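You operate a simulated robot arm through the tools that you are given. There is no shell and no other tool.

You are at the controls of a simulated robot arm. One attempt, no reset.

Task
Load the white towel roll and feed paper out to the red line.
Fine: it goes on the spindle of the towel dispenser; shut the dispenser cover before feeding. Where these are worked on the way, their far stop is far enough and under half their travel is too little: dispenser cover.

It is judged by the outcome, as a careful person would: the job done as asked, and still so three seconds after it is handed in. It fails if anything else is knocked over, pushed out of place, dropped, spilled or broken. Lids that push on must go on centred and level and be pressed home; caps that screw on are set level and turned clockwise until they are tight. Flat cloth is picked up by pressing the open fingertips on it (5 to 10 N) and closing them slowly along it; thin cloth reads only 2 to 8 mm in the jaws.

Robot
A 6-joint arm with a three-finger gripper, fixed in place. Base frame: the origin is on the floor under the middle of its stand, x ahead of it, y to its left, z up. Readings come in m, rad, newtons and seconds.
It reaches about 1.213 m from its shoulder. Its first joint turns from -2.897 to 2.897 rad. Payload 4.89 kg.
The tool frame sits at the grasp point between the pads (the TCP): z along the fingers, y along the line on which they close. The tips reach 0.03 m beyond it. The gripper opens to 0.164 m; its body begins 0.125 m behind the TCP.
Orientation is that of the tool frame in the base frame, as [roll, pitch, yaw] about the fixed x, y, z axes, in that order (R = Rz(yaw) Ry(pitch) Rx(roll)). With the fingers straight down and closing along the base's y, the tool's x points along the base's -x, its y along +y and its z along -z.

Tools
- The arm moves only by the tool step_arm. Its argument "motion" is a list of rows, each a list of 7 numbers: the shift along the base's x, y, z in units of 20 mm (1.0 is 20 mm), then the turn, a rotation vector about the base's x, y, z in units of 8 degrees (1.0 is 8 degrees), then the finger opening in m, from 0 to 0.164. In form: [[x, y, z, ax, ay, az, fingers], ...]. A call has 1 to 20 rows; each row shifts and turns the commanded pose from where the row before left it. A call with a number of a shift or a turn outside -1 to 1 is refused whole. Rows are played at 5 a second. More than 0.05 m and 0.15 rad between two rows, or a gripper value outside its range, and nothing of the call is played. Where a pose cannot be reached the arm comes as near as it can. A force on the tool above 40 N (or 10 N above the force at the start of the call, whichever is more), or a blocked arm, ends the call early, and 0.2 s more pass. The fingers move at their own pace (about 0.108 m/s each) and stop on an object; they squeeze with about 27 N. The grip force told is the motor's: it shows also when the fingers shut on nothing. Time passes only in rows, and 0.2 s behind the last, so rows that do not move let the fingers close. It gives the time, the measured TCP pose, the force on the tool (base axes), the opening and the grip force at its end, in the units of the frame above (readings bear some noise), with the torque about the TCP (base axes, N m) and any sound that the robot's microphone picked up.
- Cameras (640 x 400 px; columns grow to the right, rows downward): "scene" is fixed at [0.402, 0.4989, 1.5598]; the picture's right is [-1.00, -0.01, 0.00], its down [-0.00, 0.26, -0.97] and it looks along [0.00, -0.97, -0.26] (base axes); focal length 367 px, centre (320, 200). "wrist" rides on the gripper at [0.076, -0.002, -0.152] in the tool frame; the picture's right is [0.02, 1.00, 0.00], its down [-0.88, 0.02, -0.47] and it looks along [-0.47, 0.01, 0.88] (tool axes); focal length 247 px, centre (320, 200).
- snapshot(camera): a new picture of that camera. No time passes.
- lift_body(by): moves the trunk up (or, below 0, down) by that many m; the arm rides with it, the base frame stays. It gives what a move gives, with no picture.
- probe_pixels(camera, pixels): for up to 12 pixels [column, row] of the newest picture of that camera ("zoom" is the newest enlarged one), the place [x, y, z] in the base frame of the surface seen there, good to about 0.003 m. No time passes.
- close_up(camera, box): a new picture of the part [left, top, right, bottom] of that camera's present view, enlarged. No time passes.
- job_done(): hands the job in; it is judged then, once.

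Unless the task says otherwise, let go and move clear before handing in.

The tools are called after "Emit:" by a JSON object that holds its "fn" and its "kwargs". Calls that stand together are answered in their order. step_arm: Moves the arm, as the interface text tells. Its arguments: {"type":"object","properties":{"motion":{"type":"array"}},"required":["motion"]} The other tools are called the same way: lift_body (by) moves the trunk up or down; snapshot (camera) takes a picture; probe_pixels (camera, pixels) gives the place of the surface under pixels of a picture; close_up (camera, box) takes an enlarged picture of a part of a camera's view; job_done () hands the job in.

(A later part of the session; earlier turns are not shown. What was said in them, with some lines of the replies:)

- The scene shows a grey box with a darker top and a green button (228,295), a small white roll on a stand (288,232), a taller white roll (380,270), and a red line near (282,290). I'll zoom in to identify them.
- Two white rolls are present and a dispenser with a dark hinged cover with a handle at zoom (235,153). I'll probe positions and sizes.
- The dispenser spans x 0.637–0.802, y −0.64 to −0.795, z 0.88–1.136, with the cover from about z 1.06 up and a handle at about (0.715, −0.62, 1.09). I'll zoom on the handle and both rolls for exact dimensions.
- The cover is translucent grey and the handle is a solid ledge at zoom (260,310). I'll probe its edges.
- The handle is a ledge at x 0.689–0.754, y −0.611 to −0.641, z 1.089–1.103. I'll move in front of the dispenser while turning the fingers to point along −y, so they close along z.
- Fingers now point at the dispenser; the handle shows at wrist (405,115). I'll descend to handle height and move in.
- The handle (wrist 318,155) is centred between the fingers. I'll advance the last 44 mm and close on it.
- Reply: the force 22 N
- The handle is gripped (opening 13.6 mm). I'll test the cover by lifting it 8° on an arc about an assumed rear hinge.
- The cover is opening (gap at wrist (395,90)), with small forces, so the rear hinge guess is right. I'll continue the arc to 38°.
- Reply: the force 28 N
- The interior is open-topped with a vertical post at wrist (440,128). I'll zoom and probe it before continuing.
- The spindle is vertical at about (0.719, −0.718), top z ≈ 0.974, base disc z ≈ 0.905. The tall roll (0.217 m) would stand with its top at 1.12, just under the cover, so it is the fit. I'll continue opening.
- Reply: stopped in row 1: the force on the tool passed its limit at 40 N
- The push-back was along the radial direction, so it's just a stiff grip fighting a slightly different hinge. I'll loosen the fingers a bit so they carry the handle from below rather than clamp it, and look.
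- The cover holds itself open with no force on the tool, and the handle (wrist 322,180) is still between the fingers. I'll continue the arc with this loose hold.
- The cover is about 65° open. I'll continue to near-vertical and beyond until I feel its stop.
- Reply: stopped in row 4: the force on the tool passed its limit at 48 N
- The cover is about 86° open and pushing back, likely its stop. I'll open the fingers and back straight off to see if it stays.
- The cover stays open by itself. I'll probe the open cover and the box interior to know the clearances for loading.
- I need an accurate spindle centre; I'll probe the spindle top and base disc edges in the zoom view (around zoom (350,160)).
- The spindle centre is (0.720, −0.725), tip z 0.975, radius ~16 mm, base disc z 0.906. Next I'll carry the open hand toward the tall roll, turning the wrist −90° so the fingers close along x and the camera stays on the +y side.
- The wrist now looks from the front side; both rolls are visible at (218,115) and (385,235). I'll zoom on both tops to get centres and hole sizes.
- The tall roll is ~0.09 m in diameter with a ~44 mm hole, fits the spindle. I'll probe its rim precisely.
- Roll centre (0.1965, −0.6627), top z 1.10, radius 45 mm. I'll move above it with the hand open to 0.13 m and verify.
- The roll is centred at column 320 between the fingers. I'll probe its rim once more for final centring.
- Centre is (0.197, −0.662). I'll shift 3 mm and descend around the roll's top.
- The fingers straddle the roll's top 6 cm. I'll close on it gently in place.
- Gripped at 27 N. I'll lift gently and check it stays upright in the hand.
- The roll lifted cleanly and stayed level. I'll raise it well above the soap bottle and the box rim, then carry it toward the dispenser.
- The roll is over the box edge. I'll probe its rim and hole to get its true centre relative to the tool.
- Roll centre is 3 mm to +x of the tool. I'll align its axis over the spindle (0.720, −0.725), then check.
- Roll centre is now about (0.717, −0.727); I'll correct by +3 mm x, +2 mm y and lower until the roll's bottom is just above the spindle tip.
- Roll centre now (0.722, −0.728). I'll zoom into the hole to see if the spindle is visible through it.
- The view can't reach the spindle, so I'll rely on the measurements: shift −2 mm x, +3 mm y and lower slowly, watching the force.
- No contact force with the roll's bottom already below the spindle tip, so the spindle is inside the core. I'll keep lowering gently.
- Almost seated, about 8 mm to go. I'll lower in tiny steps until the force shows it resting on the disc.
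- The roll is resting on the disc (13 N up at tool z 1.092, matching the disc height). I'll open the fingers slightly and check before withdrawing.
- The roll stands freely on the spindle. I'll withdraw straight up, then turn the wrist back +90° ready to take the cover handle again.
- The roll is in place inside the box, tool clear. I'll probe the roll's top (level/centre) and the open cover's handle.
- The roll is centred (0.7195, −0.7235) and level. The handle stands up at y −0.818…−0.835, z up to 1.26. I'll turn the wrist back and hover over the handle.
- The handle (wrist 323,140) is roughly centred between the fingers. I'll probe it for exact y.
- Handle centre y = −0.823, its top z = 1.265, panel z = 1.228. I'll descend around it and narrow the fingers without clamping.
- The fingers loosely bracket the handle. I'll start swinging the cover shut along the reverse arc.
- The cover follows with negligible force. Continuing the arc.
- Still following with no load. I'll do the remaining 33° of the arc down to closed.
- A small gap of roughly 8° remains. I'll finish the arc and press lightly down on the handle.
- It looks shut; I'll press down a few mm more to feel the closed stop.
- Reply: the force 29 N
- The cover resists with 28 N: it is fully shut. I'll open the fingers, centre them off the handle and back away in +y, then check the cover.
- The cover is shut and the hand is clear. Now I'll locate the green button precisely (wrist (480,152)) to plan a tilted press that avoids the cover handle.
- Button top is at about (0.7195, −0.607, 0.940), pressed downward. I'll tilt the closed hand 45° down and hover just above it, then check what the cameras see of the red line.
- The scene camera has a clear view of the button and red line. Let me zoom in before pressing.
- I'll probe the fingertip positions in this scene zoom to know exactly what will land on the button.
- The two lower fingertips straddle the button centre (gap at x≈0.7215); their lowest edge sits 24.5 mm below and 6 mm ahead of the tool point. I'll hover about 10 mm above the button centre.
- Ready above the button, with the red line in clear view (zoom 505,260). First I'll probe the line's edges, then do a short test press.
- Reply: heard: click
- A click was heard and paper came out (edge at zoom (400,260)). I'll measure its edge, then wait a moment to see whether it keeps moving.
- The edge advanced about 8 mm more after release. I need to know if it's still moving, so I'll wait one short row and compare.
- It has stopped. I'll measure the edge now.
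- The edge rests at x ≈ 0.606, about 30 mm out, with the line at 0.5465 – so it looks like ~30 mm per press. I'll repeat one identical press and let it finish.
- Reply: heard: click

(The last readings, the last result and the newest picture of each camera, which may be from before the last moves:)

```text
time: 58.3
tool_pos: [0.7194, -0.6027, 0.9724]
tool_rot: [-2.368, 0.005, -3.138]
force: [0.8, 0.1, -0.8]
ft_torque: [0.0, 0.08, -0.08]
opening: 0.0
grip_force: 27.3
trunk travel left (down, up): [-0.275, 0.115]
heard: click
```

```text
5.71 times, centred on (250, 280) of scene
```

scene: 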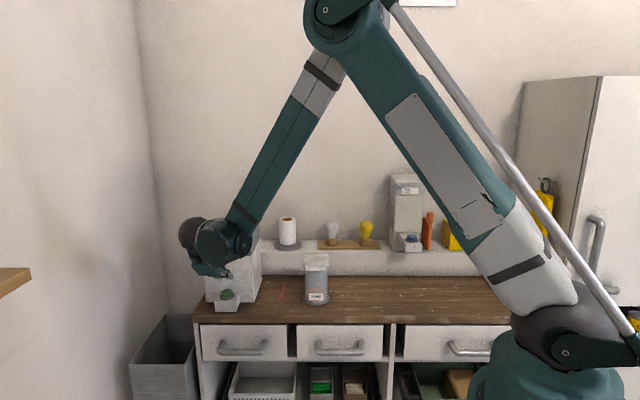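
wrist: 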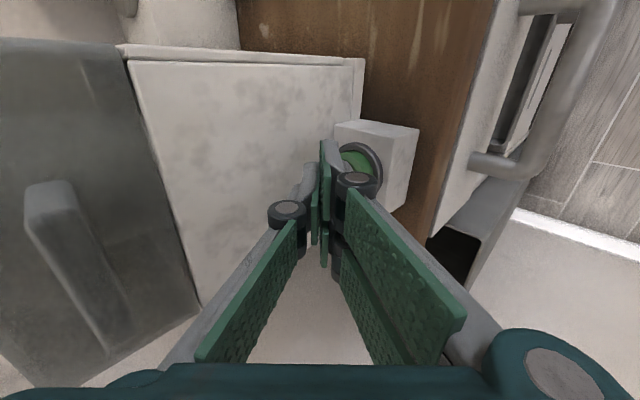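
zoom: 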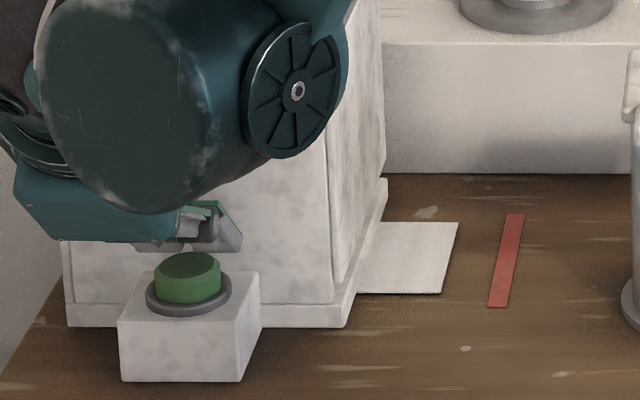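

Another click and the edge moved to about zoom (450,258). I'll wait for it to settle and measure.

Emit:
{"fn": "step_arm", "kwargs": {"motion": [[0, 0, 0, 0, 0, 0, 0.0], [0, 0, 0, 0, 0, 0, 0.0], [0, 0, 0, 0, 0, 0, 0.0]]}}

Emit:
{"fn": "close_up", "kwargs": {"camera": "scene", "box": [200, 245, 300, 315]}}

Emit:
{"fn": "probe_pixels", "kwargs": {"camera": "zoom", "pixels": [[450, 258], [453, 258], [456, 258], [459, 258], [440, 288], [455, 226], [497, 258], [518, 258]]}}

```text
time: 59.1
tool_pos: [0.7177, -0.603, 0.9724]
tool_rot: [-2.367, 0.002, -3.14]
force: [0.2, -0.5, 0.4]
ft_torque: [0.0, 0.05, -0.02]
opening: 0.0
grip_force: 26.4
trunk travel left (down, up): [-0.275, 0.115]
```

```text
5.71 times, centred on (250, 280) of scene
```

zoom: 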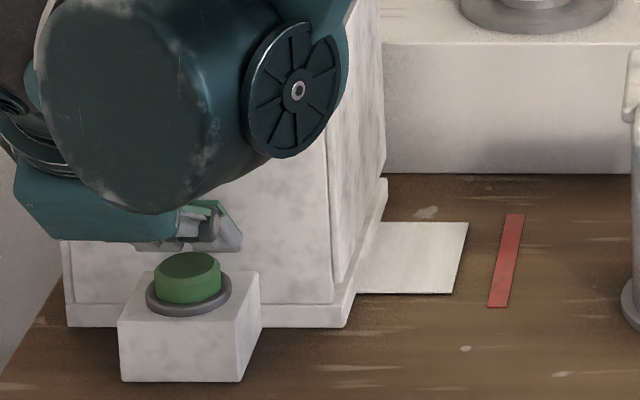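

```text
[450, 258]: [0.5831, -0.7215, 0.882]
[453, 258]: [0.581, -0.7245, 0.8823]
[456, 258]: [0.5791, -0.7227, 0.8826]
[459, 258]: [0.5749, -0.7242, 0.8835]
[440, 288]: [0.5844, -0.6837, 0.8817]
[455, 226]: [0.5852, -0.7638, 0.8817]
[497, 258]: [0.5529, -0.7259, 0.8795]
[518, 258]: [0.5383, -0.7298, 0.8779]
```

The edge is now at x ≈ 0.576 (zoom 459,258): 45 px per press, and the line's centre is 48 px further, so one more press lands on it. I'll confirm it has stopped first.

Emit:
{"fn": "step_arm", "kwargs": {"motion": [[0, 0, 0, 0, 0, 0, 0.0], [0, 0, 0, 0, 0, 0, 0.0]]}}

Emit:
{"fn": "close_up", "kwargs": {"camera": "scene", "box": [200, 245, 300, 315]}}

```text
time: 59.7
tool_pos: [0.7183, -0.6026, 0.9724]
tool_rot: [-2.365, 0.004, -3.14]
force: [-0.2, -0.5, -0.3]
ft_torque: [0.0, -0.04, 0.0]
opening: 0.0
grip_force: 26.5
trunk travel left (down, up): [-0.275, 0.115]
```

```text
5.71 times, centred on (250, 280) of scene
```

zoom: 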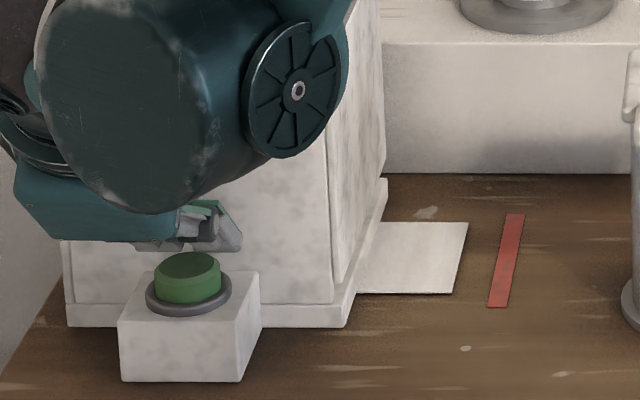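

Stopped at the same place. One more identical press should bring the edge onto the line.

Emit:
{"fn": "step_arm", "kwargs": {"motion": [[0, 0, -0.35, 0, 0, 0, 0.0], [0, 0, -0.3, 0, 0, 0, 0.0], [0, 0, 0.65, 0, 0, 0, 0.0], [0, 0, 0, 0, 0, 0, 0.0], [0, 0, 0, 0, 0, 0, 0.0], [0, 0, 0, 0, 0, 0, 0.0], [0, 0, 0, 0, 0, 0, 0.0]]}}

Emit:
{"fn": "close_up", "kwargs": {"camera": "scene", "box": [200, 245, 300, 315]}}

```text
time: 61.3
tool_pos: [0.7197, -0.604, 0.9715]
tool_rot: [-2.367, 0.003, -3.139]
force: [0.8, 0.8, -0.9]
ft_torque: [0.01, 0.02, -0.04]
opening: 0.0
grip_force: 27.4
trunk travel left (down, up): [-0.275, 0.115]
heard: click
```

```text
5.71 times, centred on (250, 280) of scene
```

zoom: 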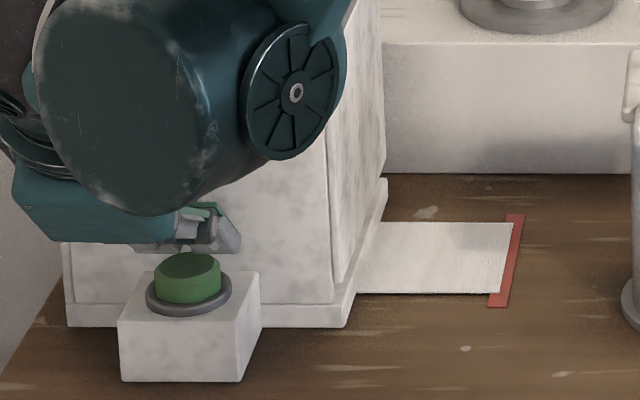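

The paper's edge now lies on the middle of the red line (zoom 505,258). I'll withdraw up and away from the button without touching anything.

Emit:
{"fn": "step_arm", "kwargs": {"motion": [[0, 0.2, 0.6, 0, 0, 0, 0.0], [0, 0.7, 0.7, 0, 0, 0, 0.0], [0, 0.8, 0.8, 0, 0, 0, 0.0], [0, 0.8, 0.8, 0, 0, 0, 0.0], [0, 0.8, 0.8, 0, 0, 0, 0.0], [0, 0.8, 0.8, 0, 0, 0, 0.0], [0, 0.8, 0.8, 0, 0, 0, 0.03], [0, 0.8, 0.8, 0, 0, 0, 0.03], [0, 0.8, 0.8, 0, 0, 0, 0.03], [0, 0.5, 1, 0, 0, 0, 0.03], [0, 0.5, 1, 0, 0, 0, 0.03], [0, 0.5, 1, 0, 0, 0, 0.03], [0, 0, 1, 0, 0, 0, 0.03], [0, 0, 1, 0, 0, 0, 0.03], [0, 0, 1, 0, 0, 0, 0.03], [0, 0, 1, 0, 0, 0, 0.03]]}}

Emit:
{"fn": "snapshot", "kwargs": {"camera": "scene"}}

Emit:
{"fn": "close_up", "kwargs": {"camera": "scene", "box": [190, 200, 310, 320]}}

Emit:
{"fn": "snapshot", "kwargs": {"camera": "wrist"}}

```text
time: 64.7
tool_pos: [0.7191, -0.4429, 1.2501]
tool_rot: [-2.366, 0.003, -3.14]
force: [0.5, -0.3, -0.4]
ft_torque: [0.03, 0.06, -0.05]
opening: 0.03
grip_force: 0.0
trunk travel left (down, up): [-0.275, 0.115]
```

```text
taken
```

scene: 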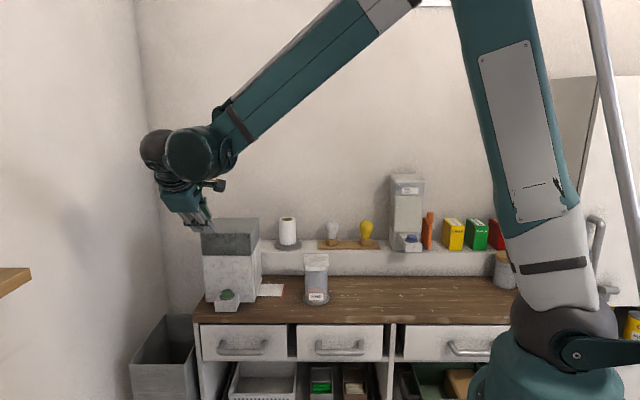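

```text
3.33 times, centred on (250, 260) of scene
```

zoom: 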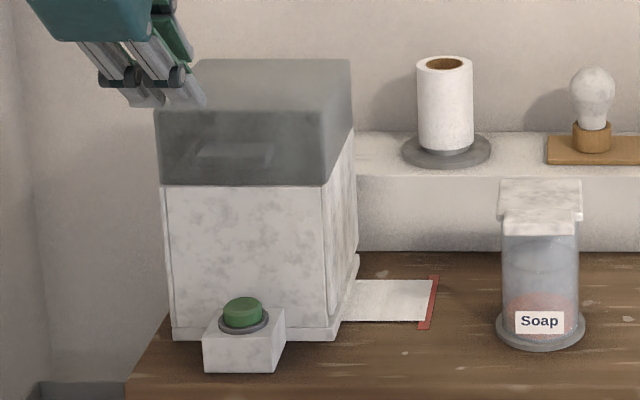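

```text
taken
```

wrist: 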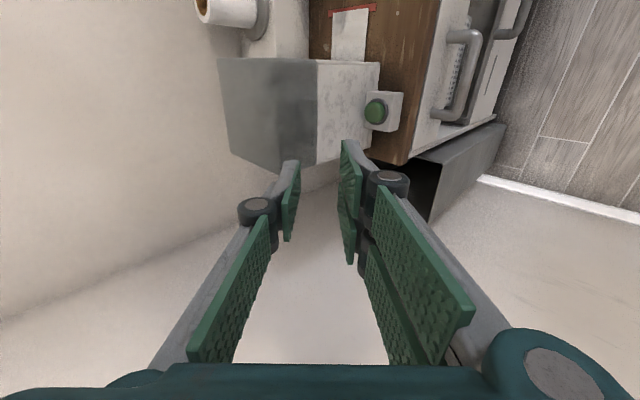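

Cover shut, roll inside, paper edge on the red line, everything else in place and the hand clear. I'll verify the cover height and paper edge one last time.

Emit:
{"fn": "probe_pixels", "kwargs": {"camera": "scene", "pixels": [[245, 225], [250, 235], [230, 238], [228, 252], [215, 252], [250, 252], [278, 289], [225, 222]]}}

Emit:
{"fn": "close_up", "kwargs": {"camera": "scene", "box": [250, 270, 310, 310]}}

```text
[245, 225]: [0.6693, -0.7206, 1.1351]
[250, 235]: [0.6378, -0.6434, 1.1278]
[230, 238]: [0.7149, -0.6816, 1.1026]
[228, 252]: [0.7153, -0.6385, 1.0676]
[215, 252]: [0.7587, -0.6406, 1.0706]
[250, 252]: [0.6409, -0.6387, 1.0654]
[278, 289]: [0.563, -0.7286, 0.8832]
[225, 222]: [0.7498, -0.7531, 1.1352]
```

```text
10.00 times, centred on (280, 290) of scene
```

zoom: 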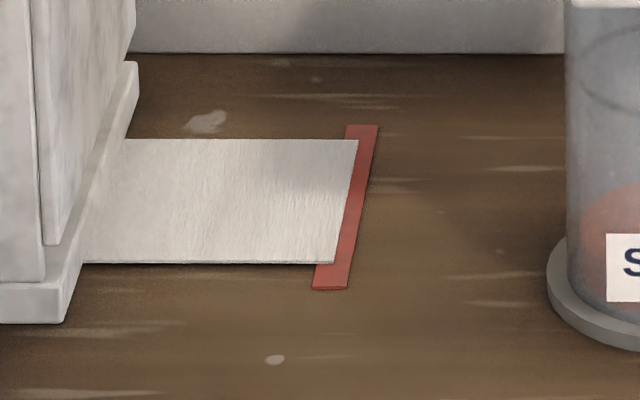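

The cover top is back at z 1.135, as it was when closed at the start. The paper edge lies on the red line (zoom (347,200)), and the hand is clear, so I'm handing in the job.

Emit:
{"fn": "job_done", "kwargs": {}}

```text
The job is handed in.
```

The tall white towel roll is on the dispenser's spindle, the cover is shut, and the paper is fed out to the red line. I have handed the job in.

- **Roll:** there were two white rolls. I used the tall one from the counter because its height suits the box, and left the small roll on the shelf. After release it stood level and centred on the spindle.
- **Cover:** I opened it to about 88°, swung it back, and pressed until it met its stop. Its top is at the same height as before I opened it.
- **Paper:** three presses of the green button, about 30 mm each, brought the edge onto the middle of the line. The paper stopped there.

Nothing else on the counter or shelf was moved, and the hand is clear of the dispenser.
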